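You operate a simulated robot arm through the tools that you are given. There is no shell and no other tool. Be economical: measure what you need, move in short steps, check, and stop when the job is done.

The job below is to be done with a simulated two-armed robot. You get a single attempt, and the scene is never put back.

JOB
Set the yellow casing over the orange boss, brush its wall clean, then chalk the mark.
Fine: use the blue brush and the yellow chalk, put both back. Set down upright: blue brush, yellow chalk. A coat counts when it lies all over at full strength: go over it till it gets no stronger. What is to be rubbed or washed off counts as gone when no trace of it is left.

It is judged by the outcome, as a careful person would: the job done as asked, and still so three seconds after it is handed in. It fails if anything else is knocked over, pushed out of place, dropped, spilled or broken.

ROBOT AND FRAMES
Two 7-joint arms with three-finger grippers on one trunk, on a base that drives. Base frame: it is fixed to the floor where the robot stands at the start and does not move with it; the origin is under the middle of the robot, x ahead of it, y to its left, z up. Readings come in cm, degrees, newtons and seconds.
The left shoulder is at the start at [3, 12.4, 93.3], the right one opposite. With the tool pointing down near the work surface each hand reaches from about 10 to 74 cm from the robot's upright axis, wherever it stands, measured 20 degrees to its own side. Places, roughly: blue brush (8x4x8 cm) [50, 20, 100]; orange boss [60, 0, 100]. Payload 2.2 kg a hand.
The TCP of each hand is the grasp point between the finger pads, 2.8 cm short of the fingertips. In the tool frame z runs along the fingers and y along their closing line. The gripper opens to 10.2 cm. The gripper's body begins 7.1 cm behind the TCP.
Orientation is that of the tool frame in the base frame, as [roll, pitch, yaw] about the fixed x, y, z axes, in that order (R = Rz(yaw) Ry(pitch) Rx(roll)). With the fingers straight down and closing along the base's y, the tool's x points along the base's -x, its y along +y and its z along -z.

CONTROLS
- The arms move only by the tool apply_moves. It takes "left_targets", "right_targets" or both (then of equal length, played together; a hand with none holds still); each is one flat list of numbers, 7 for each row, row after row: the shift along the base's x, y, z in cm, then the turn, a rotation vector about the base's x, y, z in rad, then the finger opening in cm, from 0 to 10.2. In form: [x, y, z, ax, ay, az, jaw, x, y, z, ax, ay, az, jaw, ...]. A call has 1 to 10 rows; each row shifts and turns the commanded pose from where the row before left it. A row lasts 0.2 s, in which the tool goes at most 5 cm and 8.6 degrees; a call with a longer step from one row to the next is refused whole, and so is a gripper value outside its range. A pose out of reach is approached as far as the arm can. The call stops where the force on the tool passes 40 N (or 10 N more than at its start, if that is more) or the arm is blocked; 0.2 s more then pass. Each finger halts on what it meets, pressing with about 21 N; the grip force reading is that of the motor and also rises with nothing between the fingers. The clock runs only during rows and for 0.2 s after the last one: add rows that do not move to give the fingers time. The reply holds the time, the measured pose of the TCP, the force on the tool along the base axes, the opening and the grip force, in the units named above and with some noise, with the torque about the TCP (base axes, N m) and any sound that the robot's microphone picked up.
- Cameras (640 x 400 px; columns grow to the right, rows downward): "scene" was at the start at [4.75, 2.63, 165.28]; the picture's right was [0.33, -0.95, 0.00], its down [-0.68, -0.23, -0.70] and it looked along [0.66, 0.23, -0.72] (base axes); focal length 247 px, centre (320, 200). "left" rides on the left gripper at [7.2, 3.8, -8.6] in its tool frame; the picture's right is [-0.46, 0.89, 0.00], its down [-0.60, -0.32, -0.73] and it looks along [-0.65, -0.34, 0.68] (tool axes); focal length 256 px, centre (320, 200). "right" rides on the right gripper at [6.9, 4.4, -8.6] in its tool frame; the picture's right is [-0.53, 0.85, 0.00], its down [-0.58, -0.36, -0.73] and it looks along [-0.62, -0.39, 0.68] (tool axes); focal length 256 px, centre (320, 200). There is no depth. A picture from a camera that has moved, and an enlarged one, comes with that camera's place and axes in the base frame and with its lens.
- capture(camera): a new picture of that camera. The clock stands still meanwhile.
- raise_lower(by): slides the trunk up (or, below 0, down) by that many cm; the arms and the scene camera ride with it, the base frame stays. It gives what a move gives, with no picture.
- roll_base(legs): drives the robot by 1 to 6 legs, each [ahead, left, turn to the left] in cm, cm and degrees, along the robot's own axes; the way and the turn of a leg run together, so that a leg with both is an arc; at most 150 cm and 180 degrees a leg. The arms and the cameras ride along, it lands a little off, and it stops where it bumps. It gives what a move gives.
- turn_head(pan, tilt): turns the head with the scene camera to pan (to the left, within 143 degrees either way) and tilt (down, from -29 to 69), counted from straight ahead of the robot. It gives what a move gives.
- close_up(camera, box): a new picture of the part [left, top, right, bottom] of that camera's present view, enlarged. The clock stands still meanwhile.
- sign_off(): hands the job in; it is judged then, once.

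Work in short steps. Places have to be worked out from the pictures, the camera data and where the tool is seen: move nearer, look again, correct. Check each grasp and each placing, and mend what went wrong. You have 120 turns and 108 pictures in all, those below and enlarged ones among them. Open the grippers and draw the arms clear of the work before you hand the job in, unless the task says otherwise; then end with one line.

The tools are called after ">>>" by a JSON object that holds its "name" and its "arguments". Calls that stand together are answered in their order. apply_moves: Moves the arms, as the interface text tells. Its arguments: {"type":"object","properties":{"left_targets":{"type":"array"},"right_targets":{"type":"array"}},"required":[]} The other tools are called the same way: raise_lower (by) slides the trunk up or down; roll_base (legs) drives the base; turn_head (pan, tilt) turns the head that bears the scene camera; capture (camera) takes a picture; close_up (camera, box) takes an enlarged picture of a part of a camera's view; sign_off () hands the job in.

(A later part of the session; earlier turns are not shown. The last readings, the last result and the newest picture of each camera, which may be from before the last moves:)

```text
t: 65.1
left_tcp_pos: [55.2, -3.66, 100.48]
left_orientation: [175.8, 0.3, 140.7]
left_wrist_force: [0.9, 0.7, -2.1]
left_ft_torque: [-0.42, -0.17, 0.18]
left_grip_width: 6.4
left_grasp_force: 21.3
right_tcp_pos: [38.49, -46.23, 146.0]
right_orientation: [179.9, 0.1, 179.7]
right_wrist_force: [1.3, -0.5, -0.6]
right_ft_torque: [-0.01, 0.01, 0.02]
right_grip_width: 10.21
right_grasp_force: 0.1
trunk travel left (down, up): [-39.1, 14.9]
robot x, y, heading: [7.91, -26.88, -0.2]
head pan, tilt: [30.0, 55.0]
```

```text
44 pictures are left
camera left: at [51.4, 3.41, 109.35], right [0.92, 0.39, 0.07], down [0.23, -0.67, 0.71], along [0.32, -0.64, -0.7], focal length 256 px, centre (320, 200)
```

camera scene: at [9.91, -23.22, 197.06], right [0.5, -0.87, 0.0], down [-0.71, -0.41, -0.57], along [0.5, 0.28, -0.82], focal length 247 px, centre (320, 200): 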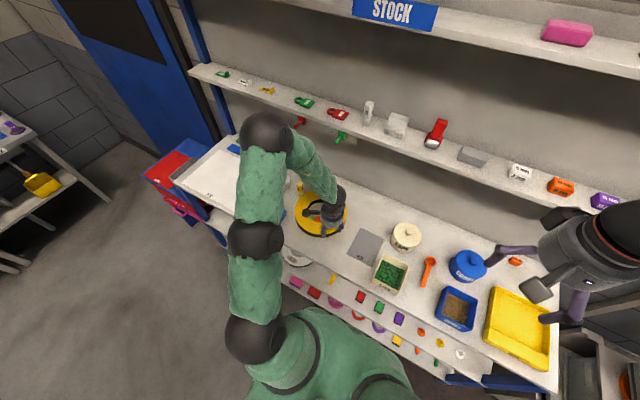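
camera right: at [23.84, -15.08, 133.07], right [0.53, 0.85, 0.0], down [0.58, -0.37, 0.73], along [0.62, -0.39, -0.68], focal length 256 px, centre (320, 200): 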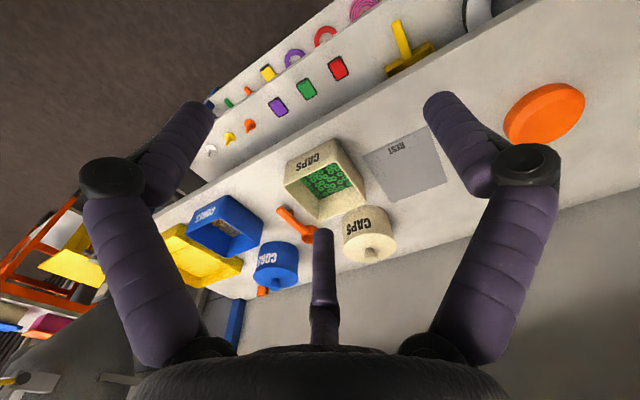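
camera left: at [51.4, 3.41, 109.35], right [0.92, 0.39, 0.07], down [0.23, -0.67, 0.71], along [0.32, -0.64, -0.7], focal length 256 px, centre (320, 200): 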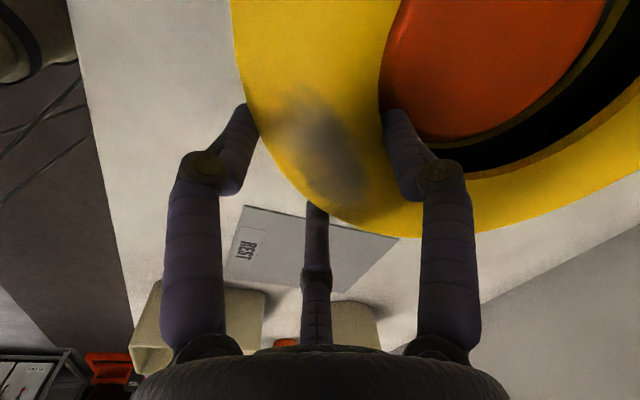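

The weight now rests and the boss fills the hole evenly. I release the fingers gently.

>>> {"name": "apply_moves", "arguments": {"left_targets": [0, 0, 0, 0, 0, 0, 6.8, 0, 0, 0, 0, 0, 0, 7.3, 0, 0, 0, 0, 0, 0, 8, 0, 0, 0, 0, 0, 0, 8]}}

>>> {"name": "capture", "arguments": {"camera": "left"}}

>>> {"name": "close_up", "arguments": {"camera": "scene", "box": [270, 150, 390, 250]}}

```text
t: 66.1
left_tcp_pos: [55.09, -3.59, 100.69]
left_orientation: [175.7, 0.5, 140.6]
left_wrist_force: [-0.2, 0.8, -0.8]
left_ft_torque: [-0.03, 0.01, 0.0]
left_grip_width: 7.99
left_grasp_force: 0.1
right_tcp_pos: [38.38, -46.32, 146.01]
right_orientation: [179.9, 0.2, 179.7]
right_wrist_force: [1.0, 1.4, -0.2]
right_ft_torque: [0.01, 0.01, 0.01]
right_grip_width: 10.19
right_grasp_force: 0.0
trunk travel left (down, up): [-39.1, 14.9]
robot x, y, heading: [7.56, -26.77, 0.0]
head pan, tilt: [30.0, 55.0]
```

```text
43 pictures are left
camera left: at [51.35, 3.42, 109.4], right [0.92, 0.39, 0.07], down [0.23, -0.67, 0.71], along [0.32, -0.64, -0.7], focal length 256 px, centre (320, 200)
```

left: 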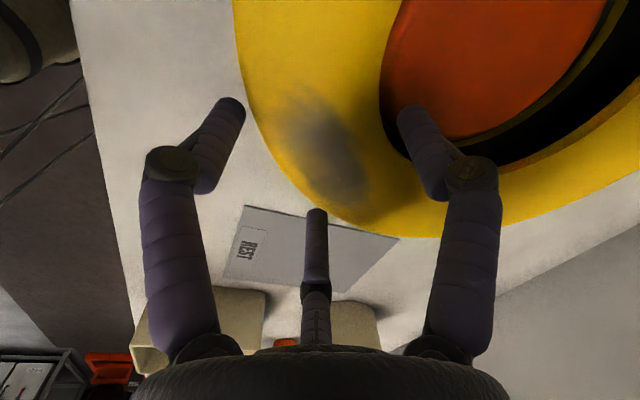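

```text
4.00 times, centred on (330, 200) of scene
camera zoom: at [11.0, -23.26, 185.7], right [0.5, -0.87, 0.0], down [-0.71, -0.41, -0.57], along [0.5, 0.28, -0.82], focal length 989 px, centre (280, 200)
```

zoom: 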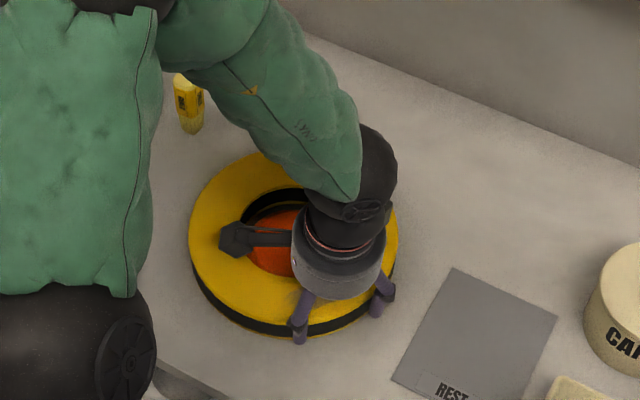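

Released. I raise the trunk clear and look at the casing.

>>> {"name": "raise_lower", "arguments": {"by": 12}}

>>> {"name": "apply_moves", "arguments": {"left_targets": [-4, 0, 0, 0, 0, 0, 10.2, -4, 0, 0, 0, 0, 0, 10.2, -4, 0, 0, 0, 0, 0, 10.2, -4, 0, 0, 0, 0, 0, 10.2]}}

>>> {"name": "capture", "arguments": {"camera": "scene"}}

>>> {"name": "close_up", "arguments": {"camera": "scene", "box": [270, 140, 390, 230]}}

```text
t: 67.6
left_tcp_pos: [55.02, -3.67, 112.52]
left_orientation: [175.7, 0.3, 140.8]
left_wrist_force: [-1.2, 0.1, 0.7]
left_ft_torque: [0.0, 0.0, 0.03]
left_grip_width: 8.02
left_grasp_force: 0.0
right_tcp_pos: [38.31, -46.23, 157.95]
right_orientation: [179.9, -0.1, 179.9]
right_wrist_force: [-0.1, 0.9, 0.8]
right_ft_torque: [-0.01, 0.03, -0.01]
right_grip_width: 10.18
right_grasp_force: 0.2
trunk travel left (down, up): [-51.1, 2.9]
robot x, y, heading: [7.75, -26.73, -0.4]
head pan, tilt: [30.0, 55.0]
```

```text
t: 68.6
left_tcp_pos: [38.72, -3.78, 112.72]
left_orientation: [175.7, 0.5, 140.7]
left_wrist_force: [0.3, 0.4, 0.0]
left_ft_torque: [0.0, -0.04, -0.03]
left_grip_width: 10.2
left_grasp_force: 0.0
right_tcp_pos: [38.19, -46.29, 157.99]
right_orientation: [179.8, 0.1, 179.7]
right_wrist_force: [-0.5, 0.3, 0.5]
right_ft_torque: [-0.01, -0.01, 0.0]
right_grip_width: 10.19
right_grasp_force: 0.0
trunk travel left (down, up): [-51.1, 2.9]
robot x, y, heading: [7.66, -26.7, 0.1]
head pan, tilt: [30.0, 55.0]
```

```text
41 pictures are left
camera scene: at [10.75, -23.24, 197.7], right [0.5, -0.87, 0.0], down [-0.71, -0.41, -0.57], along [0.5, 0.28, -0.82], focal length 247 px, centre (320, 200)
```

scene: 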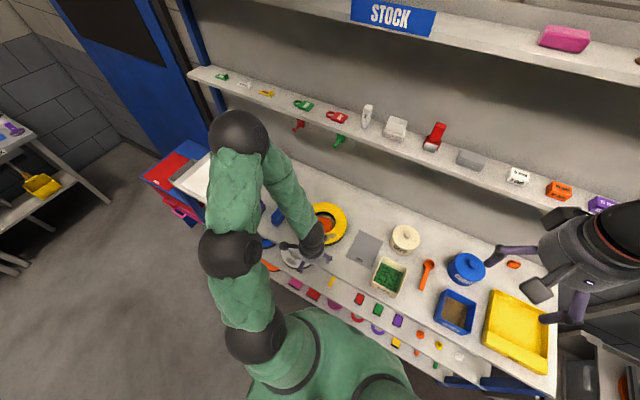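

```text
4.44 times, centred on (330, 185) of scene
camera zoom: at [10.75, -23.24, 197.7], right [0.5, -0.87, 0.0], down [-0.71, -0.41, -0.57], along [0.5, 0.28, -0.82], focal length 1099 px, centre (276, 267)
```

zoom: 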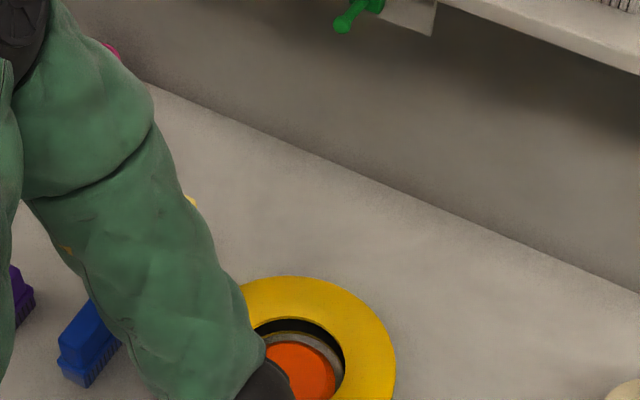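

I drive left 17 cm and back 6 cm so that brush and casing suit the left arm, then look again.

>>> {"name": "roll_base", "arguments": {"legs": [[-8, 17, 0]]}}

>>> {"name": "turn_head", "arguments": {"pan": 8, "tilt": 52}}

>>> {"name": "capture", "arguments": {"camera": "scene"}}

```text
t: 70.1
left_tcp_pos: [30.8, 12.6, 112.59]
left_orientation: [175.7, 0.4, 140.6]
left_wrist_force: [0.3, 0.1, 0.3]
left_ft_torque: [0.0, -0.01, 0.04]
left_grip_width: 10.19
left_grasp_force: 0.1
right_tcp_pos: [30.37, -29.85, 158.04]
right_orientation: [179.9, 0.1, 179.7]
right_wrist_force: [0.4, 0.2, -0.1]
right_ft_torque: [0.0, 0.03, -0.02]
right_grip_width: 10.22
right_grasp_force: 0.0
trunk travel left (down, up): [-51.1, 2.9]
robot x, y, heading: [-0.7, -10.01, 0.1]
head pan, tilt: [30.0, 55.0]
```

```text
t: 71.0
left_tcp_pos: [30.82, 12.73, 112.67]
left_orientation: [175.8, 0.3, 140.6]
left_wrist_force: [-0.8, 0.5, -0.7]
left_ft_torque: [0.0, -0.01, 0.0]
left_grip_width: 10.21
left_grasp_force: 0.0
right_tcp_pos: [30.47, -29.77, 157.97]
right_orientation: [179.9, 0.2, 179.6]
right_wrist_force: [0.2, 0.9, -0.2]
right_ft_torque: [0.01, 0.0, 0.0]
right_grip_width: 10.17
right_grasp_force: 0.1
trunk travel left (down, up): [-51.1, 2.9]
robot x, y, heading: [-0.56, -10.28, -0.6]
head pan, tilt: [8.0, 52.0]
```

```text
39 pictures are left
camera scene: at [4.26, -9.23, 198.08], right [0.14, -0.99, 0.0], down [-0.78, -0.11, -0.62], along [0.61, 0.08, -0.79], focal length 247 px, centre (320, 200)
```

scene: 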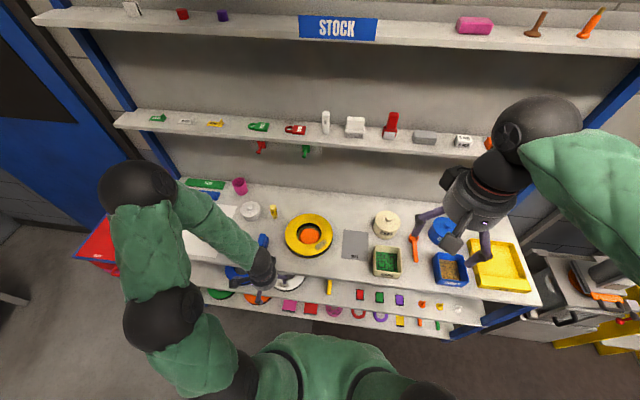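

>>> {"name": "close_up", "arguments": {"camera": "scene", "box": [230, 190, 360, 270]}}

```text
4.92 times, centred on (295, 230) of scene
camera zoom: at [4.26, -9.23, 198.08], right [0.14, -0.99, 0.0], down [-0.78, -0.11, -0.62], along [0.61, 0.08, -0.79], focal length 1217 px, centre (443, 52)
```

zoom: 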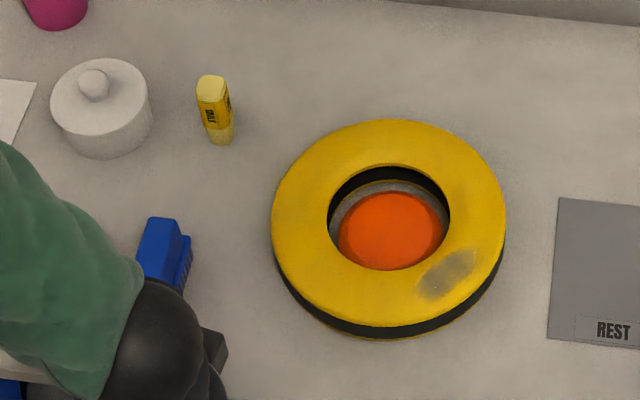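

The casing sits over the boss; its dirt smudge runs from ≈(53.9,−0.2) to (58.9,−4.4), with something pale under it. Brush top is ≈(54.7, 23.6), long side along x. I lower the trunk, then raise and straighten the left hand.

>>> {"name": "raise_lower", "arguments": {"by": -25}}

>>> {"name": "apply_moves", "arguments": {"left_targets": [0, 0.8, 4.4, 0, 0, 0.115, 10.2, 0, 0.8, 4.4, 0, 0, 0.115, 10.2, 0, 0.8, 4.4, 0, 0, 0.115, 10.2, 0, 0.8, 4.4, 0, 0, 0.115, 10.2, 0, 0.8, 4.4, 0, 0, 0.115, 10.2, 0, 0.8, 4.4, 0, 0, 0.115, 10.2, 0, 0, 0, -0.075, 0, 0, 10.2, 0, 0, 0, 0, 0, 0, 10.2]}}

>>> {"name": "capture", "arguments": {"camera": "left"}}

```text
t: 73.5
left_tcp_pos: [30.88, 12.74, 87.67]
left_orientation: [175.8, 0.4, 140.5]
left_wrist_force: [0.1, -0.1, -0.2]
left_ft_torque: [-0.03, 0.03, 0.01]
left_grip_width: 10.21
left_grasp_force: 0.1
right_tcp_pos: [30.46, -29.86, 132.9]
right_orientation: [180.0, 0.0, 179.8]
right_wrist_force: [0.5, 0.7, -0.3]
right_ft_torque: [0.01, 0.02, 0.01]
right_grip_width: 10.19
right_grasp_force: 0.0
trunk travel left (down, up): [-26.1, 27.9]
robot x, y, heading: [-0.58, -10.27, -0.2]
head pan, tilt: [8.0, 52.0]
```

```text
t: 75.3
left_tcp_pos: [30.77, 17.31, 114.0]
left_orientation: [-179.9, 0.4, -179.7]
left_wrist_force: [0.5, -0.1, 0.6]
left_ft_torque: [-0.01, 0.02, -0.02]
left_grip_width: 10.18
left_grasp_force: 0.0
right_tcp_pos: [30.38, -29.72, 133.0]
right_orientation: [179.9, 0.1, 179.6]
right_wrist_force: [-1.0, -0.6, 0.4]
right_ft_torque: [0.04, -0.03, -0.01]
right_grip_width: 10.19
right_grasp_force: 0.0
trunk travel left (down, up): [-26.1, 27.9]
robot x, y, heading: [-0.27, -9.82, -0.4]
head pan, tilt: [8.0, 52.0]
```

```text
37 pictures are left
camera left: at [23.44, 21.24, 122.62], right [0.46, 0.89, 0.0], down [0.6, -0.31, 0.74], along [0.65, -0.34, -0.68], focal length 256 px, centre (320, 200)
```

left: 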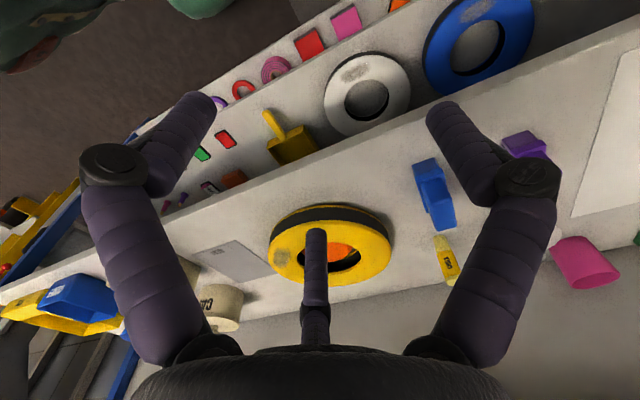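

>>> {"name": "close_up", "arguments": {"camera": "left", "box": [380, 130, 500, 300]}}

>>> {"name": "close_up", "arguments": {"camera": "scene", "box": [230, 170, 360, 270]}}

```text
2.35 times, centred on (440, 215) of left
camera zoom: at [23.44, 21.24, 122.62], right [0.46, 0.89, 0.0], down [0.6, -0.31, 0.74], along [0.65, -0.34, -0.68], focal length 602 px, centre (38, 165)
```

zoom: 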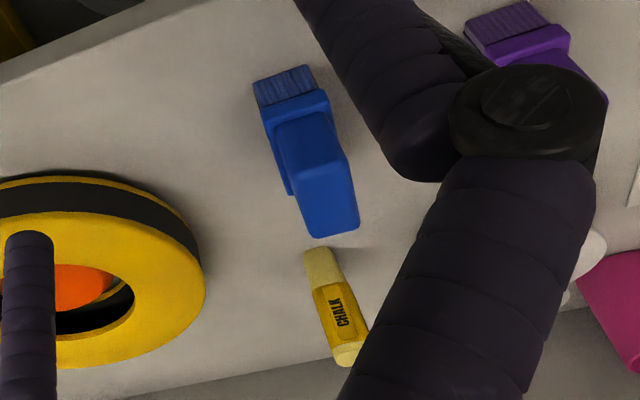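

```text
4.00 times, centred on (295, 220) of scene
camera zoom: at [4.19, -9.21, 173.08], right [0.13, -0.99, 0.0], down [-0.78, -0.11, -0.62], along [0.61, 0.08, -0.79], focal length 989 px, centre (420, 120)
```

zoom: 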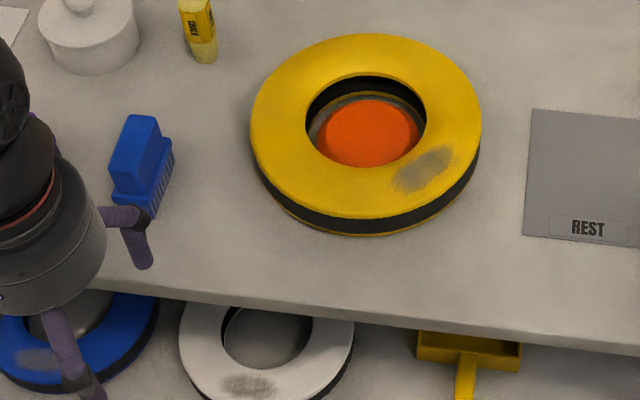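

Triangulating puts the brush handle's top centre at ≈(55.5, 23.7, 100) and the chalk at ≈(71, 22.8). I move the left hand above the brush (3-finger balance point y≈23.0) and descend partway.

>>> {"name": "apply_moves", "arguments": {"left_targets": [4.1, 0.95, 0, 0, 0, 0, 10.2, 4.1, 0.95, 0, 0, 0, 0, 10.2, 4.1, 0.95, 0, 0, 0, 0, 10.2, 4.1, 0.95, 0, 0, 0, 0, 10.2, 4.1, 0.95, 0, 0, 0, 0, 10.2, 4.1, 0.95, 0, 0, 0, 0, 10.2, 0, 0, -4, 0, 0, 0, 10.2, 0, 0, -4, 0, 0, 0, 10.2]}}

>>> {"name": "capture", "arguments": {"camera": "left"}}

>>> {"name": "close_up", "arguments": {"camera": "scene", "box": [210, 170, 340, 270]}}

```text
t: 77.1
left_tcp_pos: [52.76, 19.49, 103.42]
left_orientation: [179.4, 1.7, -179.3]
left_wrist_force: [-3.6, 2.3, 13.5]
left_ft_torque: [0.7, 0.13, 0.16]
left_grip_width: 10.22
left_grasp_force: 0.1
left hand out of reach, approached as far as the arm can: row 2, 3, 4, 5, 6
right_tcp_pos: [30.37, -29.74, 132.97]
right_orientation: [179.9, 0.1, 179.7]
right_wrist_force: [1.0, -0.6, -0.9]
right_ft_torque: [-0.03, 0.07, 0.03]
right_grip_width: 10.21
right_grasp_force: 0.2
trunk travel left (down, up): [-26.1, 27.9]
robot x, y, heading: [-0.74, -10.16, -0.6]
head pan, tilt: [8.0, 52.0]
stopped in row 8 (left hand): the force on the tool passed its limit at 68 N (the readings are from after the stop); the commanded pose is now the measured one
```

```text
34 pictures are left
camera left: at [45.22, 23.2, 111.89], right [0.45, 0.89, 0.02], down [0.59, -0.32, 0.75], along [0.67, -0.33, -0.67], focal length 256 px, centre (320, 200)
```

left: 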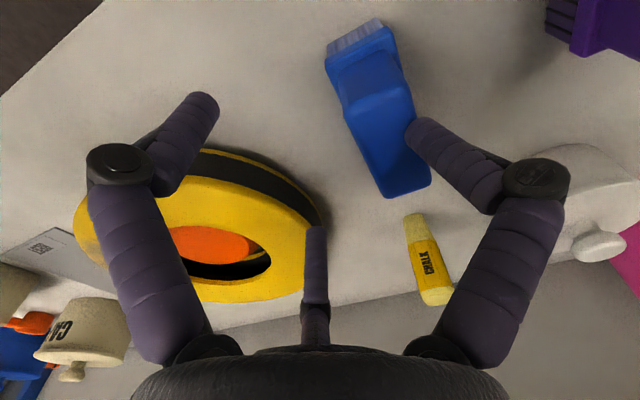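

```text
4.00 times, centred on (275, 220) of scene
camera zoom: at [4.19, -9.2, 173.09], right [0.14, -0.99, 0.0], down [-0.78, -0.11, -0.62], along [0.61, 0.08, -0.79], focal length 989 px, centre (500, 120)
```

zoom: 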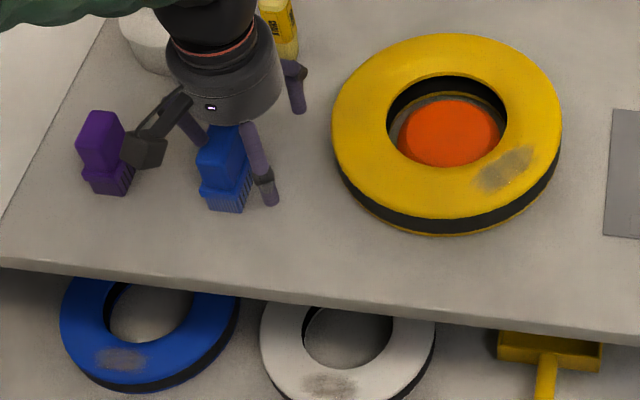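

The hand ended short (y 19.5) and the +y finger touched the brush top; the brush still stands. I raise the hand and retry toward the brush with the remaining offset.

>>> {"name": "apply_moves", "arguments": {"left_targets": [0, 0, 3, 0, 0, 0, 10.2, 0, 0, 3, 0, 0, 0, 10.2, 0.5, 1.2, 0, 0, 0, 0, 10.2, 0.5, 1.2, 0, 0, 0, 0, 10.2, 0.5, 1.2, 0, 0, 0, 0, 10.2, 0, 0, 0, 0, 0, 0, 10.2]}}

```text
t: 78.5
left_tcp_pos: [52.82, 19.67, 108.77]
left_orientation: [179.4, 1.6, -179.5]
left_wrist_force: [-0.1, -0.4, 0.3]
left_ft_torque: [0.0, -0.03, 0.0]
left_grip_width: 10.21
left_grasp_force: 0.1
left hand out of reach, approached as far as the arm can: row 3, 4, 5
right_tcp_pos: [30.39, -29.6, 132.98]
right_orientation: [179.9, 0.2, 179.8]
right_wrist_force: [0.4, 1.1, 0.3]
right_ft_torque: [-0.02, 0.0, -0.02]
right_grip_width: 10.19
right_grasp_force: 0.1
trunk travel left (down, up): [-26.1, 27.9]
robot x, y, heading: [-0.18, -10.24, -0.2]
head pan, tilt: [8.0, 52.0]
```

The arm is at its limit in this posture, so I use the base: 3 cm ahead and 3.2 cm left.

>>> {"name": "roll_base", "arguments": {"legs": [[3, 3.2, 0]]}}

>>> {"name": "capture", "arguments": {"camera": "left"}}

>>> {"name": "close_up", "arguments": {"camera": "scene", "box": [210, 170, 340, 270]}}

```text
t: 79.4
left_tcp_pos: [56.0, 22.95, 108.67]
left_orientation: [179.6, 1.4, -179.4]
left_wrist_force: [0.7, 1.2, 0.3]
left_ft_torque: [-0.04, 0.05, 0.0]
left_grip_width: 10.2
left_grasp_force: 0.2
right_tcp_pos: [33.53, -26.45, 133.01]
right_orientation: [-180.0, 0.0, 179.7]
right_wrist_force: [-0.5, 0.8, -0.9]
right_ft_torque: [-0.05, 0.04, 0.05]
right_grip_width: 10.2
right_grasp_force: 0.1
trunk travel left (down, up): [-26.1, 27.9]
robot x, y, heading: [2.21, -6.86, -0.3]
head pan, tilt: [8.0, 52.0]
```

```text
32 pictures are left
camera left: at [48.48, 26.62, 117.17], right [0.46, 0.89, 0.02], down [0.59, -0.32, 0.74], along [0.67, -0.33, -0.67], focal length 256 px, centre (320, 200)
```

left: 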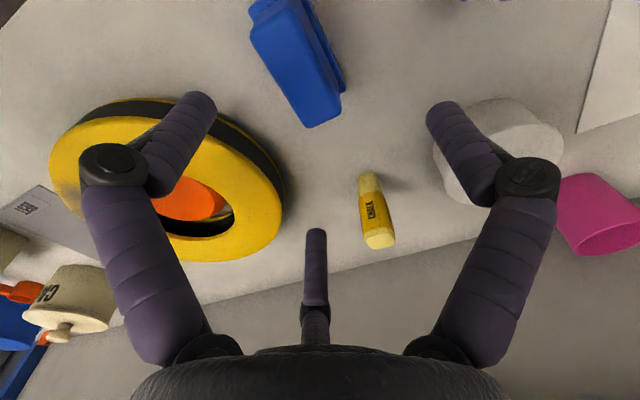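

```text
4.00 times, centred on (275, 220) of scene
camera zoom: at [7.46, -5.79, 173.08], right [0.13, -0.99, 0.0], down [-0.78, -0.11, -0.61], along [0.61, 0.08, -0.79], focal length 989 px, centre (500, 120)
```

zoom: 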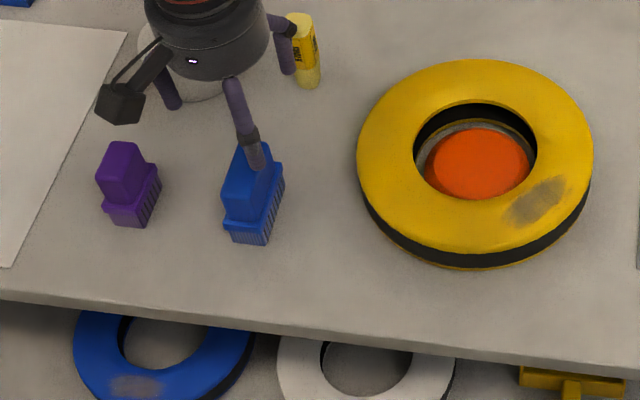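

The brush lies about 1 cm nearer than the hand axis. I shift −1 cm in x and descend around the handle.

>>> {"name": "apply_moves", "arguments": {"left_targets": [-1, -0.2, -1.5, 0, 0, 0, 10.2, 0, 0, -2.5, 0, 0, 0, 10.2, 0, 0, -2.5, 0, 0, 0, 10.2, 0, 0, -2, 0, 0, 0, 10.2, 0, 0, -2, 0, 0, 0, 10.2]}}

>>> {"name": "capture", "arguments": {"camera": "left"}}

```text
t: 80.6
left_tcp_pos: [54.91, 22.69, 98.51]
left_orientation: [179.4, 1.6, -179.4]
left_wrist_force: [-0.4, 0.7, 0.3]
left_ft_torque: [0.04, 0.01, 0.02]
left_grip_width: 10.21
left_grasp_force: 0.1
right_tcp_pos: [33.41, -26.56, 133.05]
right_orientation: [179.9, 0.0, 179.7]
right_wrist_force: [-0.4, -0.6, 0.3]
right_ft_torque: [0.02, -0.04, 0.0]
right_grip_width: 10.22
right_grasp_force: 0.1
trunk travel left (down, up): [-26.1, 27.9]
robot x, y, heading: [2.88, -6.9, -0.1]
head pan, tilt: [8.0, 52.0]
```

```text
30 pictures are left
camera left: at [47.31, 26.28, 106.97], right [0.46, 0.89, 0.02], down [0.59, -0.32, 0.74], along [0.67, -0.33, -0.67], focal length 256 px, centre (320, 200)
```

left: 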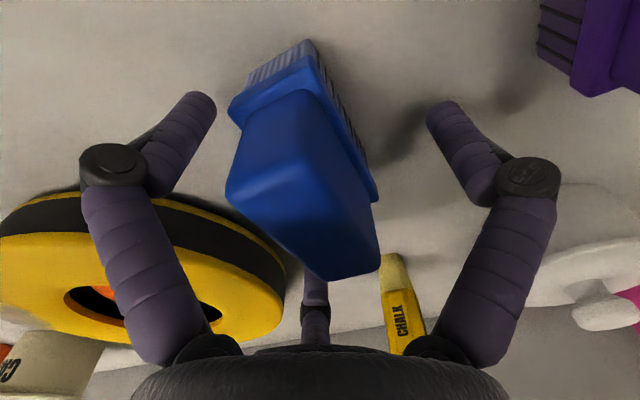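

The handle is between the fingers. I close.

>>> {"name": "apply_moves", "arguments": {"left_targets": [0, 0, 0, 0, 0, 0, 7, 0, 0, 0, 0, 0, 0, 5, 0, 0, 0, 0, 0, 0, 3, 0, 0, 0, 0, 0, 0, 1, 0, 0, 0, 0, 0, 0, 0, 0, 0, 0, 0, 0, 0, 0]}}

>>> {"name": "capture", "arguments": {"camera": "left"}}

```text
t: 82.0
left_tcp_pos: [54.83, 22.58, 98.47]
left_orientation: [179.4, 1.6, -179.4]
left_wrist_force: [-0.9, 0.5, 0.4]
left_ft_torque: [-0.01, -0.05, 0.0]
left_grip_width: 4.53
left_grasp_force: 21.4
right_tcp_pos: [33.39, -26.53, 132.84]
right_orientation: [179.9, -0.1, 179.7]
right_wrist_force: [1.0, -0.1, -0.1]
right_ft_torque: [0.01, 0.02, 0.01]
right_grip_width: 10.2
right_grasp_force: 0.1
trunk travel left (down, up): [-26.1, 27.9]
robot x, y, heading: [2.4, -6.86, -0.2]
head pan, tilt: [8.0, 52.0]
```

```text
29 pictures are left
camera left: at [47.3, 26.26, 107.0], right [0.46, 0.89, 0.02], down [0.59, -0.32, 0.74], along [0.67, -0.33, -0.67], focal length 256 px, centre (320, 200)
```

left: 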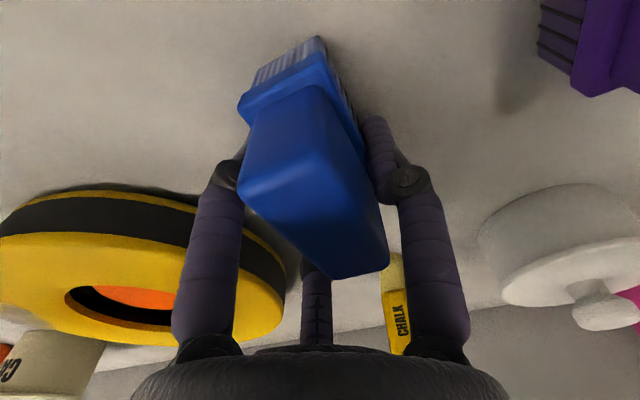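

Brush is held (grasp at TCP (54.85, 22.6, 98.5)). I lift 10 cm and then drive right to get above the smudge.

>>> {"name": "apply_moves", "arguments": {"left_targets": [0, 0, 2.5, 0, 0, 0, 0, 0, 0, 3, 0, 0, 0, 0, 0, 0, 3, 0, 0, 0, 0, 0, 0, 1.5, 0, 0, 0, 0]}}

>>> {"name": "roll_base", "arguments": {"legs": [[1.3, -24.7, 0]]}}

>>> {"name": "turn_head", "arguments": {"pan": 20, "tilt": 50}}

>>> {"name": "close_up", "arguments": {"camera": "scene", "box": [220, 120, 420, 250]}}

```text
t: 83.0
left_tcp_pos: [54.85, 22.7, 108.43]
left_orientation: [179.5, 1.5, -179.3]
left_wrist_force: [-0.6, 0.0, -0.2]
left_ft_torque: [-0.02, -0.05, -0.01]
left_grip_width: 4.55
left_grasp_force: 21.5
right_tcp_pos: [33.35, -26.64, 133.03]
right_orientation: [179.9, 0.1, 179.6]
right_wrist_force: [0.1, 0.1, -0.3]
right_ft_torque: [-0.04, 0.01, 0.0]
right_grip_width: 10.2
right_grasp_force: 0.0
trunk travel left (down, up): [-26.1, 27.9]
robot x, y, heading: [2.78, -6.95, -0.4]
head pan, tilt: [8.0, 52.0]
```

```text
t: 84.8
left_tcp_pos: [56.03, -2.29, 108.46]
left_orientation: [179.4, 1.6, -179.2]
left_wrist_force: [0.7, 0.1, -0.7]
left_ft_torque: [0.02, -0.02, 0.04]
left_grip_width: 4.53
left_grasp_force: 21.2
right_tcp_pos: [34.67, -51.49, 132.88]
right_orientation: [179.9, 0.0, 179.8]
right_wrist_force: [1.1, -0.4, -0.1]
right_ft_torque: [0.0, 0.01, 0.0]
right_grip_width: 10.19
right_grasp_force: 0.1
trunk travel left (down, up): [-26.1, 27.9]
robot x, y, heading: [3.86, -32.07, -0.3]
head pan, tilt: [8.0, 52.0]
```

```text
t: 85.6
left_tcp_pos: [56.0, -2.23, 108.43]
left_orientation: [179.4, 1.5, -179.3]
left_wrist_force: [0.1, -0.2, 1.0]
left_ft_torque: [0.01, 0.0, 0.0]
left_grip_width: 4.55
left_grasp_force: 20.8
right_tcp_pos: [34.72, -51.37, 133.06]
right_orientation: [179.9, 0.0, 179.8]
right_wrist_force: [0.2, 0.2, 0.2]
right_ft_torque: [-0.03, 0.0, 0.01]
right_grip_width: 10.21
right_grasp_force: 0.1
trunk travel left (down, up): [-26.1, 27.9]
robot x, y, heading: [3.93, -31.96, -0.1]
head pan, tilt: [20.0, 50.0]
```

```text
3.08 times, centred on (320, 185) of scene
camera zoom: at [8.27, -29.26, 173.35], right [0.34, -0.94, 0.0], down [-0.72, -0.26, -0.64], along [0.6, 0.22, -0.77], focal length 761 px, centre (320, 246)
```

zoom: 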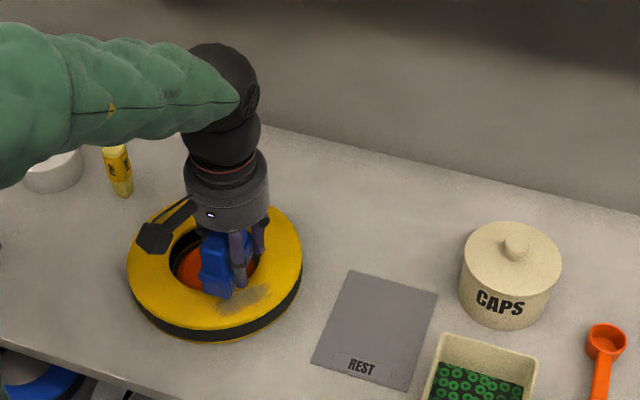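

Brush is above the smudge. I descend slowly to feel the contact.

>>> {"name": "apply_moves", "arguments": {"left_targets": [0, 0, -1, 0, 0, 0, 0, 0, 0, -1, 0, 0, 0, 0, 0, 0, -0.5, 0, 0, 0, 0]}}

>>> {"name": "apply_moves", "arguments": {"left_targets": [0, 0, -0.4, 0, 0, 0, 0, 0, 0, -0.4, 0, 0, 0, 0]}}

```text
t: 86.4
left_tcp_pos: [55.93, -2.12, 105.9]
left_orientation: [179.4, 1.6, -179.4]
left_wrist_force: [0.4, -0.1, 0.6]
left_ft_torque: [-0.02, -0.01, 0.03]
left_grip_width: 4.52
left_grasp_force: 20.8
right_tcp_pos: [34.67, -51.4, 132.98]
right_orientation: [179.9, 0.0, 179.8]
right_wrist_force: [-0.4, 0.9, -0.2]
right_ft_torque: [0.0, -0.04, -0.03]
right_grip_width: 10.2
right_grasp_force: 0.1
trunk travel left (down, up): [-26.1, 27.9]
robot x, y, heading: [3.66, -31.99, -0.0]
head pan, tilt: [20.0, 50.0]
```

```text
t: 87.0
left_tcp_pos: [56.02, -2.16, 104.98]
left_orientation: [179.4, 1.5, -179.3]
left_wrist_force: [-0.8, -0.6, -0.1]
left_ft_torque: [0.0, -0.02, -0.03]
left_grip_width: 4.53
left_grasp_force: 21.1
right_tcp_pos: [34.69, -51.47, 132.99]
right_orientation: [179.8, 0.0, 179.9]
right_wrist_force: [0.0, 0.6, -0.1]
right_ft_torque: [-0.03, -0.02, 0.03]
right_grip_width: 10.18
right_grasp_force: 0.0
trunk travel left (down, up): [-26.1, 27.9]
robot x, y, heading: [4.08, -31.8, -0.3]
head pan, tilt: [20.0, 50.0]
```

>>> {"name": "apply_moves", "arguments": {"left_targets": [0, 0, -0.4, 0, 0, 0, 0, 0, 0, -0.4, 0, 0, 0, 0]}}

>>> {"name": "apply_moves", "arguments": {"left_targets": [0, 0, -0.4, 0, 0, 0, 0, 0, 0, -0.4, 0, 0, 0, 0]}}

>>> {"name": "apply_moves", "arguments": {"left_targets": [0, 0, -0.4, 0, 0, 0, 0, 0, 0, -0.3, 0, 0, 0, 0]}}

```text
t: 87.6
left_tcp_pos: [56.0, -2.3, 104.3]
left_orientation: [179.4, 1.7, -179.4]
left_wrist_force: [0.1, -0.4, -0.4]
left_ft_torque: [-0.01, -0.03, 0.0]
left_grip_width: 4.53
left_grasp_force: 20.9
right_tcp_pos: [34.65, -51.4, 132.84]
right_orientation: [179.9, 0.0, 179.7]
right_wrist_force: [0.1, -0.5, 0.7]
right_ft_torque: [0.02, -0.04, 0.0]
right_grip_width: 10.18
right_grasp_force: 0.0
trunk travel left (down, up): [-26.1, 27.9]
robot x, y, heading: [4.29, -32.05, -0.0]
head pan, tilt: [20.0, 50.0]
```

```text
t: 88.2
left_tcp_pos: [56.03, -2.19, 103.73]
left_orientation: [179.3, 1.9, -179.2]
left_wrist_force: [-1.7, 0.3, 14.9]
left_ft_torque: [-0.02, 0.6, -0.02]
left_grip_width: 4.52
left_grasp_force: 21.3
right_tcp_pos: [34.43, -51.56, 133.01]
right_orientation: [179.9, 0.1, 179.8]
right_wrist_force: [0.1, 0.2, 0.7]
right_ft_torque: [0.02, -0.02, -0.03]
right_grip_width: 10.17
right_grasp_force: 0.1
trunk travel left (down, up): [-26.1, 27.9]
robot x, y, heading: [4.02, -31.76, -0.2]
head pan, tilt: [20.0, 50.0]
```

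```text
t: 88.8
left_tcp_pos: [55.97, -2.12, 103.02]
left_orientation: [179.3, 2.0, -179.3]
left_wrist_force: [1.6, 0.0, 29.8]
left_ft_torque: [-0.34, 0.87, 0.14]
left_grip_width: 4.52
left_grasp_force: 21.0
right_tcp_pos: [34.45, -51.53, 133.12]
right_orientation: [179.8, 0.1, 179.8]
right_wrist_force: [0.4, 0.7, -0.4]
right_ft_torque: [0.02, -0.02, -0.01]
right_grip_width: 10.18
right_grasp_force: 0.0
trunk travel left (down, up): [-26.1, 27.9]
robot x, y, heading: [3.84, -31.59, -0.2]
head pan, tilt: [20.0, 50.0]
```

Contact begins at TCP z≈104. I ease to a light press and stroke back and forth along the smudge.

>>> {"name": "apply_moves", "arguments": {"left_targets": [0, 0, 0.6, 0, 0, 0, 0, 1.2, -1, 0, 0, 0, 0, 0, 1.2, -1, 0, 0, 0, 0, 0, -1.2, 1, 0, 0, 0, 0, 0, -1.2, 1, 0, 0, 0, 0, 0, -1.2, 1, 0, 0, 0, 0, 0, -1.2, 1, 0, 0, 0, 0, 0, 1.2, -1, 0, 0, 0, 0, 0, 1.2, -1, 0, 0, 0, 0, 0]}}

>>> {"name": "apply_moves", "arguments": {"left_targets": [-0.8, -0.8, 0, 0, 0, 0, 0, 1.2, -1, 0, 0, 0, 0, 0, 1.2, -1, 0, 0, 0, 0, 0, -1.5, 1.2, 0, 0, 0, 0, 0, -1.5, 1.2, 0, 0, 0, 0, 0, -1.5, 1.2, 0, 0, 0, 0, 0, 1.2, -0.9, 0, 0, 0, 0, 0, 0.9, -0.7, 0, 0, 0, 0, 0, 0.8, 0.8, 0, 0, 0, 0, 0]}}

>>> {"name": "apply_moves", "arguments": {"left_targets": [0, 0, 3, 0, 0, 0, 0, -3, 3, 2, 0, 0, 0, 0, -3, 3, 0, 0, 0, 0, 0]}}

>>> {"name": "close_up", "arguments": {"camera": "scene", "box": [240, 160, 340, 240]}}

```text
t: 90.8
left_tcp_pos: [55.91, -2.08, 103.28]
left_orientation: [179.3, 1.4, -179.3]
left_wrist_force: [-0.1, 0.3, -1.1]
left_ft_torque: [-0.01, -0.02, -0.03]
left_grip_width: 4.51
left_grasp_force: 21.0
right_tcp_pos: [34.71, -51.43, 132.96]
right_orientation: [179.9, 0.0, 179.8]
right_wrist_force: [-0.9, 0.2, -0.1]
right_ft_torque: [0.0, -0.01, 0.0]
right_grip_width: 10.18
right_grasp_force: 0.0
trunk travel left (down, up): [-26.1, 27.9]
robot x, y, heading: [3.93, -31.91, -0.2]
head pan, tilt: [20.0, 50.0]
```

```text
t: 92.8
left_tcp_pos: [56.04, -2.07, 103.24]
left_orientation: [179.4, 1.5, -179.3]
left_wrist_force: [0.3, 0.1, -1.7]
left_ft_torque: [0.01, -0.01, -0.01]
left_grip_width: 4.49
left_grasp_force: 21.2
right_tcp_pos: [34.62, -51.41, 133.08]
right_orientation: [179.9, 0.1, 179.8]
right_wrist_force: [0.2, 0.3, -0.9]
right_ft_torque: [-0.02, 0.0, 0.0]
right_grip_width: 10.22
right_grasp_force: 0.1
trunk travel left (down, up): [-26.1, 27.9]
robot x, y, heading: [3.49, -31.86, -0.5]
head pan, tilt: [20.0, 50.0]
```

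```text
t: 93.6
left_tcp_pos: [49.32, 0.41, 105.32]
left_orientation: [179.3, 1.6, -179.2]
left_wrist_force: [0.5, -0.3, -1.2]
left_ft_torque: [-0.01, 0.01, 0.0]
left_grip_width: 4.54
left_grasp_force: 20.9
left hand out of reach, approached as far as the arm can: row 2, 3
right_tcp_pos: [34.53, -51.61, 133.04]
right_orientation: [179.9, 0.0, 179.8]
right_wrist_force: [0.3, -0.6, -0.5]
right_ft_torque: [-0.02, -0.02, -0.02]
right_grip_width: 10.2
right_grasp_force: 0.1
trunk travel left (down, up): [-26.1, 27.9]
robot x, y, heading: [3.65, -31.85, -0.3]
head pan, tilt: [20.0, 50.0]
```

```text
5.00 times, centred on (290, 200) of scene
camera zoom: at [8.21, -29.33, 173.35], right [0.34, -0.94, 0.0], down [-0.72, -0.26, -0.64], along [0.6, 0.22, -0.77], focal length 1236 px, centre (470, 200)
```

zoom: 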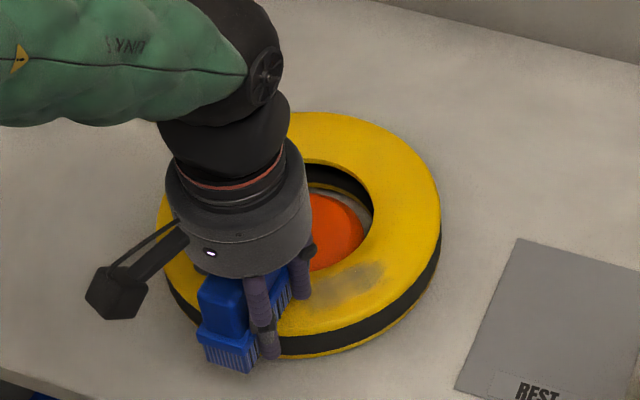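

The smudge is fading but contact was nearly lost (the brush slid up a little in the grip). I return and press a bit lower, with more strokes.

>>> {"name": "apply_moves", "arguments": {"left_targets": [3.4, -1.3, 0, 0, 0, 0, 0, 3.4, -1.3, 0, 0, 0, 0, 0, 0, 0, -1.2, 0, 0, 0, 0, 0, 0, -0.7, 0, 0, 0, 0, 0, 0, -0.4, 0, 0, 0, 0]}}

>>> {"name": "apply_moves", "arguments": {"left_targets": [1.2, -1, 0, 0, 0, 0, 0, 1.2, -1, 0, 0, 0, 0, 0, -1.2, 1, 0, 0, 0, 0, 0, -1.2, 1, 0, 0, 0, 0, 0, -1.2, 1, 0, 0, 0, 0, 0, -1.2, 1, 0, 0, 0, 0, 0, 1.2, -1, 0, 0, 0, 0, 0, 1.2, -1, 0, 0, 0, 0, 0]}}

```text
t: 94.8
left_tcp_pos: [56.16, -2.31, 103.08]
left_orientation: [179.5, 1.6, -179.4]
left_wrist_force: [-0.1, -0.6, 1.5]
left_ft_torque: [-0.03, -0.02, 0.0]
left_grip_width: 4.51
left_grasp_force: 21.2
right_tcp_pos: [34.64, -51.52, 132.98]
right_orientation: [179.8, 0.0, 179.9]
right_wrist_force: [0.0, 0.1, -0.2]
right_ft_torque: [0.0, 0.02, 0.01]
right_grip_width: 10.19
right_grasp_force: 0.1
trunk travel left (down, up): [-26.1, 27.9]
robot x, y, heading: [3.92, -31.66, -0.4]
head pan, tilt: [20.0, 50.0]
```

```text
t: 96.6
left_tcp_pos: [55.94, -2.27, 102.97]
left_orientation: [179.5, 1.5, -179.3]
left_wrist_force: [-3.6, 3.3, 9.1]
left_ft_torque: [-0.01, 0.22, -0.07]
left_grip_width: 4.49
left_grasp_force: 20.3
right_tcp_pos: [34.59, -51.45, 133.0]
right_orientation: [179.9, 0.2, 179.7]
right_wrist_force: [0.8, 0.4, -0.1]
right_ft_torque: [-0.05, -0.02, -0.02]
right_grip_width: 10.2
right_grasp_force: 0.0
trunk travel left (down, up): [-26.1, 27.9]
robot x, y, heading: [4.09, -31.68, 0.0]
head pan, tilt: [20.0, 50.0]
```

Good contact now (~9 N). More strokes with radial offsets, then look.

>>> {"name": "apply_moves", "arguments": {"left_targets": [-0.7, -0.8, 0, 0, 0, 0, 0, 1.3, -1.1, 0, 0, 0, 0, 0, 1.3, -1.1, 0, 0, 0, 0, 0, -1.3, 1.1, 0, 0, 0, 0, 0, -1.3, 1.1, 0, 0, 0, 0, 0, -1.3, 1.1, 0, 0, 0, 0, 0, -1.3, 1.1, 0, 0, 0, 0, 0, 1.3, -1.1, 0, 0, 0, 0, 0, 1.3, -1.1, 0, 0, 0, 0, 0, 0.7, 0.8, 0, 0, 0, 0, 0]}}

>>> {"name": "apply_moves", "arguments": {"left_targets": [0.6, 0.7, 0, 0, 0, 0, 0, 1.3, -1.1, 0, 0, 0, 0, 0, 1.3, -1.1, 0, 0, 0, 0, 0, -1.3, 1.1, 0, 0, 0, 0, 0, -1.3, 1.1, 0, 0, 0, 0, 0, -1.3, 1.1, 0, 0, 0, 0, 0, -1.3, 1.1, 0, 0, 0, 0, 0, 1.3, -1.1, 0, 0, 0, 0, 0, 1.3, -1.1, 0, 0, 0, 0, 0, -0.6, -0.7, 0, 0, 0, 0, 0]}}

>>> {"name": "apply_moves", "arguments": {"left_targets": [0, 0, 3, 0, 0, 0, 0, -3.3, 1.3, 1.5, 0, 0, 0, 0, -3.3, 1.3, 0, 0, 0, 0, 0]}}

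>>> {"name": "close_up", "arguments": {"camera": "scene", "box": [240, 160, 340, 240]}}

```text
t: 98.8
left_tcp_pos: [56.18, -2.32, 102.96]
left_orientation: [179.4, 1.5, -179.3]
left_wrist_force: [-0.1, 0.3, -0.1]
left_ft_torque: [0.0, 0.04, -0.01]
left_grip_width: 4.53
left_grasp_force: 21.6
right_tcp_pos: [34.7, -51.42, 133.1]
right_orientation: [179.8, 0.1, 179.7]
right_wrist_force: [-0.1, -0.1, -0.7]
right_ft_torque: [-0.04, 0.01, 0.02]
right_grip_width: 10.23
right_grasp_force: 0.0
trunk travel left (down, up): [-26.1, 27.9]
robot x, y, heading: [3.89, -31.86, -0.3]
head pan, tilt: [20.0, 50.0]
```

```text
t: 101.0
left_tcp_pos: [56.27, -2.37, 103.05]
left_orientation: [179.5, 1.6, -179.3]
left_wrist_force: [1.8, 2.7, 6.8]
left_ft_torque: [-0.03, 0.18, -0.04]
left_grip_width: 4.5
left_grasp_force: 20.8
right_tcp_pos: [34.53, -51.38, 133.03]
right_orientation: [179.8, 0.0, 179.8]
right_wrist_force: [0.3, -0.8, 0.2]
right_ft_torque: [0.04, -0.03, -0.01]
right_grip_width: 10.18
right_grasp_force: 0.2
trunk travel left (down, up): [-26.1, 27.9]
robot x, y, heading: [3.64, -31.83, -0.4]
head pan, tilt: [20.0, 50.0]
```

```text
t: 101.8
left_tcp_pos: [49.45, -0.2, 106.81]
left_orientation: [179.4, 1.6, -179.4]
left_wrist_force: [-0.4, 0.2, -0.6]
left_ft_torque: [0.03, -0.03, 0.02]
left_grip_width: 4.54
left_grasp_force: 21.6
left hand out of reach, approached as far as the arm can: row 3
right_tcp_pos: [34.61, -51.41, 132.97]
right_orientation: [179.8, 0.0, 179.8]
right_wrist_force: [0.3, 0.1, 0.3]
right_ft_torque: [-0.01, 0.05, -0.05]
right_grip_width: 10.2
right_grasp_force: 0.1
trunk travel left (down, up): [-26.1, 27.9]
robot x, y, heading: [4.26, -32.28, -0.1]
head pan, tilt: [20.0, 50.0]
```

```text
5.00 times, centred on (290, 200) of scene
camera zoom: at [8.2, -29.32, 173.35], right [0.34, -0.94, 0.0], down [-0.72, -0.26, -0.64], along [0.61, 0.22, -0.77], focal length 1236 px, centre (470, 200)
```

zoom: 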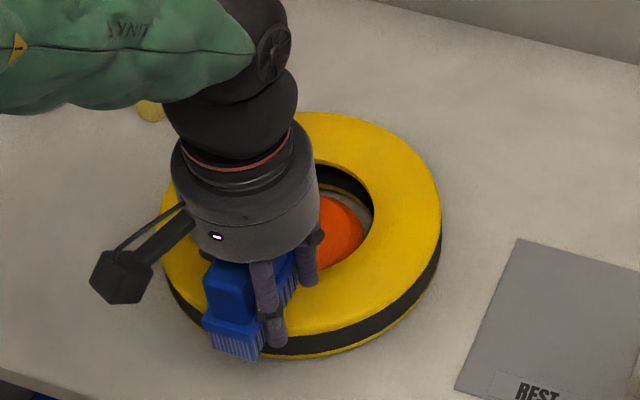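

The visible part is clean. I move the brush back over its place (arm +x, base left) so the casing can be inspected fully.

>>> {"name": "apply_moves", "arguments": {"left_targets": [2.7, 0, 1.5, 0, 0, 0, 0, 2.7, 0, 1.5, 0, 0, 0, 0]}}

>>> {"name": "roll_base", "arguments": {"legs": [[0, 22.8, 0]]}}

>>> {"name": "turn_head", "arguments": {"pan": 5, "tilt": 52}}

>>> {"name": "close_up", "arguments": {"camera": "scene", "box": [220, 160, 380, 260]}}

```text
t: 102.4
left_tcp_pos: [53.8, -1.04, 108.22]
left_orientation: [179.3, 1.5, -179.3]
left_wrist_force: [-0.6, 0.2, -1.6]
left_ft_torque: [0.01, -0.01, -0.02]
left_grip_width: 4.51
left_grasp_force: 21.4
left hand out of reach, approached as far as the arm can: row 1, 2
right_tcp_pos: [34.75, -51.4, 133.06]
right_orientation: [179.9, 0.0, 179.8]
right_wrist_force: [-0.2, -0.3, -0.4]
right_ft_torque: [0.0, -0.01, -0.04]
right_grip_width: 10.19
right_grasp_force: 0.1
trunk travel left (down, up): [-26.1, 27.9]
robot x, y, heading: [3.69, -32.12, -0.3]
head pan, tilt: [20.0, 50.0]
```

```text
t: 104.1
left_tcp_pos: [53.94, 21.57, 108.16]
left_orientation: [179.3, 1.6, -179.3]
left_wrist_force: [-0.7, 0.5, -0.7]
left_ft_torque: [-0.06, -0.03, 0.04]
left_grip_width: 4.53
left_grasp_force: 20.8
right_tcp_pos: [34.82, -28.72, 133.04]
right_orientation: [-179.9, 0.0, 179.8]
right_wrist_force: [-0.8, 0.4, -0.7]
right_ft_torque: [-0.04, 0.04, -0.01]
right_grip_width: 10.18
right_grasp_force: 0.1
trunk travel left (down, up): [-26.1, 27.9]
robot x, y, heading: [3.88, -9.35, -0.1]
head pan, tilt: [20.0, 50.0]
```

```text
t: 104.9
left_tcp_pos: [53.99, 21.41, 108.35]
left_orientation: [179.2, 1.5, -179.3]
left_wrist_force: [0.0, 0.1, -1.0]
left_ft_torque: [-0.03, -0.02, 0.0]
left_grip_width: 4.51
left_grasp_force: 20.7
right_tcp_pos: [34.78, -28.86, 133.03]
right_orientation: [179.9, -0.1, 179.7]
right_wrist_force: [-0.6, 0.7, -0.6]
right_ft_torque: [0.06, 0.03, 0.0]
right_grip_width: 10.2
right_grasp_force: 0.0
trunk travel left (down, up): [-26.1, 27.9]
robot x, y, heading: [3.87, -9.28, -0.2]
head pan, tilt: [5.0, 52.0]
```

```text
4.00 times, centred on (300, 210) of scene
camera zoom: at [8.6, -8.66, 173.08], right [0.08, -1.0, 0.0], down [-0.79, -0.07, -0.62], along [0.61, 0.05, -0.79], focal length 989 px, centre (400, 160)
```

zoom: 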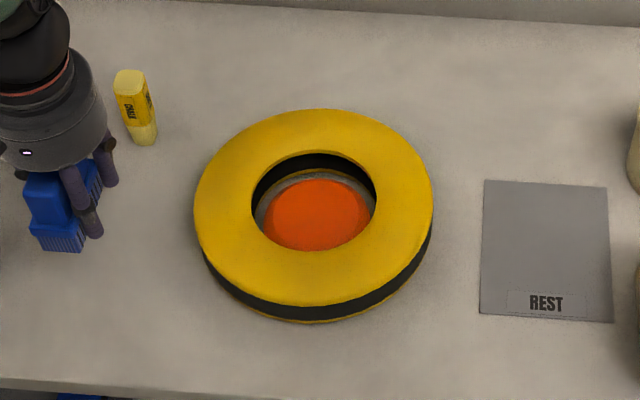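

All clean at this scale. I zoom in hard on the formerly smudged area to look for traces and for the mark.

>>> {"name": "close_up", "arguments": {"camera": "scene", "box": [280, 205, 335, 245]}}

>>> {"name": "close_up", "arguments": {"camera": "scene", "box": [245, 180, 332, 230]}}

```text
10.00 times, centred on (308, 225) of scene
camera zoom: at [8.6, -8.66, 173.08], right [0.08, -1.0, 0.0], down [-0.79, -0.07, -0.62], along [0.61, 0.05, -0.79], focal length 2472 px, centre (445, -50)
```

zoom: 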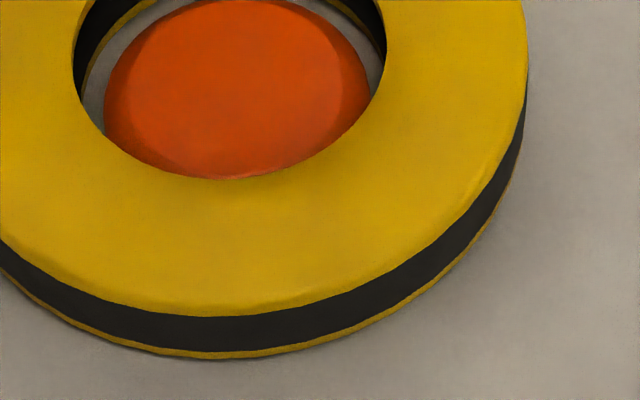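

```text
7.36 times, centred on (288, 205) of scene
camera zoom: at [8.6, -8.66, 173.08], right [0.08, -1.0, 0.0], down [-0.79, -0.07, -0.62], along [0.61, 0.05, -0.79], focal length 1819 px, centre (552, 163)
```

zoom: 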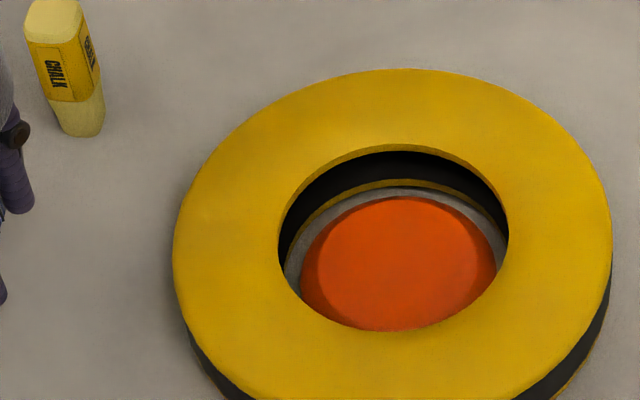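

The wall is spotless. I now put the brush back: align to (54.85, 22.6) and descend to just above the bench.

>>> {"name": "roll_base", "arguments": {"legs": [[0.9, 1.1, 0]]}}

>>> {"name": "apply_moves", "arguments": {"left_targets": [0, 0, -3, 0, 0, 0, 0, 0, 0, -3, 0, 0, 0, 0, 0, 0, -2.5, 0, 0, 0, 0]}}

```text
t: 105.6
left_tcp_pos: [54.92, 22.55, 108.38]
left_orientation: [179.3, 1.5, -179.3]
left_wrist_force: [-0.2, 0.0, -1.5]
left_ft_torque: [0.0, -0.01, 0.0]
left_grip_width: 4.52
left_grasp_force: 21.0
right_tcp_pos: [35.68, -27.74, 133.03]
right_orientation: [179.8, -0.1, 179.8]
right_wrist_force: [-0.2, -0.1, 0.5]
right_ft_torque: [-0.01, 0.02, 0.02]
right_grip_width: 10.21
right_grasp_force: 0.0
trunk travel left (down, up): [-26.1, 27.9]
robot x, y, heading: [4.83, -8.43, -0.5]
head pan, tilt: [5.0, 52.0]
```

```text
t: 106.4
left_tcp_pos: [54.99, 22.53, 99.78]
left_orientation: [179.3, 1.7, -179.3]
left_wrist_force: [-0.5, 0.5, -0.6]
left_ft_torque: [0.01, 0.0, 0.03]
left_grip_width: 4.52
left_grasp_force: 20.5
right_tcp_pos: [35.78, -27.83, 133.07]
right_orientation: [179.9, 0.0, 179.7]
right_wrist_force: [0.9, -0.1, -0.6]
right_ft_torque: [0.03, 0.0, 0.01]
right_grip_width: 10.18
right_grasp_force: 0.1
trunk travel left (down, up): [-26.1, 27.9]
robot x, y, heading: [4.82, -8.42, -0.3]
head pan, tilt: [5.0, 52.0]
```

Next, small downward steps until bench contact.

>>> {"name": "apply_moves", "arguments": {"left_targets": [0, 0, -0.7, 0, 0, 0, 0, 0, 0, -0.5, 0, 0, 0, 0]}}

>>> {"name": "apply_moves", "arguments": {"left_targets": [0, 0, -0.4, 0, 0, 0, 0, 0, 0, -0.3, 0, 0, 0, 0]}}

```text
t: 107.0
left_tcp_pos: [54.93, 22.55, 98.56]
left_orientation: [179.2, 1.6, -179.3]
left_wrist_force: [0.5, -0.5, -0.5]
left_ft_torque: [-0.03, -0.02, -0.03]
left_grip_width: 4.52
left_grasp_force: 21.0
right_tcp_pos: [35.73, -27.71, 133.06]
right_orientation: [180.0, 0.0, 179.8]
right_wrist_force: [0.0, -0.1, 0.1]
right_ft_torque: [-0.02, -0.05, -0.02]
right_grip_width: 10.19
right_grasp_force: 0.0
trunk travel left (down, up): [-26.1, 27.9]
robot x, y, heading: [4.52, -8.46, -0.2]
head pan, tilt: [5.0, 52.0]
```

```text
t: 107.6
left_tcp_pos: [54.74, 22.59, 97.94]
left_orientation: [179.3, 1.4, -179.3]
left_wrist_force: [0.3, -0.2, 0.0]
left_ft_torque: [0.01, -0.02, 0.02]
left_grip_width: 4.51
left_grasp_force: 21.1
right_tcp_pos: [35.63, -27.7, 132.96]
right_orientation: [179.9, 0.0, 179.7]
right_wrist_force: [-0.7, 0.5, 0.3]
right_ft_torque: [-0.01, -0.02, -0.01]
right_grip_width: 10.19
right_grasp_force: 0.1
trunk travel left (down, up): [-26.1, 27.9]
robot x, y, heading: [4.25, -7.73, -0.4]
head pan, tilt: [5.0, 52.0]
```

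>>> {"name": "apply_moves", "arguments": {"left_targets": [0, 0, -0.3, 0, 0, 0, 0, 0, 0, -0.2, 0, 0, 0, 0]}}

>>> {"name": "apply_moves", "arguments": {"left_targets": [0, 0, -0.2, 0, 0, 0, 0, 0, 0, 0, 0, 0, 0, 0]}}

```text
t: 108.4
left_tcp_pos: [54.85, 22.56, 97.85]
left_orientation: [179.1, 1.9, -179.2]
left_wrist_force: [-9.3, -2.9, 20.0]
left_ft_torque: [-0.42, 0.88, -0.03]
left_grip_width: 4.55
left_grasp_force: 20.7
right_tcp_pos: [35.5, -27.83, 133.04]
right_orientation: [179.8, 0.1, 179.6]
right_wrist_force: [0.8, 0.7, 0.0]
right_ft_torque: [-0.01, 0.0, -0.01]
right_grip_width: 10.2
right_grasp_force: 0.1
trunk travel left (down, up): [-26.1, 27.9]
robot x, y, heading: [4.79, -8.13, -0.4]
head pan, tilt: [5.0, 52.0]
stopped in row 2 (left hand): the force on the tool passed its limit at 42 N (the readings are from after the stop); the commanded pose is now the measured one
```

```text
t: 109.0
left_tcp_pos: [54.97, 22.73, 97.93]
left_orientation: [179.0, 2.2, -179.2]
left_wrist_force: [-8.2, -3.7, 20.1]
left_ft_torque: [-0.46, 0.93, 0.04]
left_grip_width: 4.51
left_grasp_force: 21.0
right_tcp_pos: [35.51, -27.78, 133.04]
right_orientation: [179.8, 0.1, 179.7]
right_wrist_force: [-0.2, 0.7, 0.8]
right_ft_torque: [-0.02, 0.02, 0.01]
right_grip_width: 10.2
right_grasp_force: 0.0
trunk travel left (down, up): [-26.1, 27.9]
robot x, y, heading: [4.76, -8.29, -0.3]
head pan, tilt: [5.0, 52.0]
stopped in row 2 (left hand): the force on the tool passed its limit at 42 N (the readings are from after the stop); the commanded pose is now the measured one
```

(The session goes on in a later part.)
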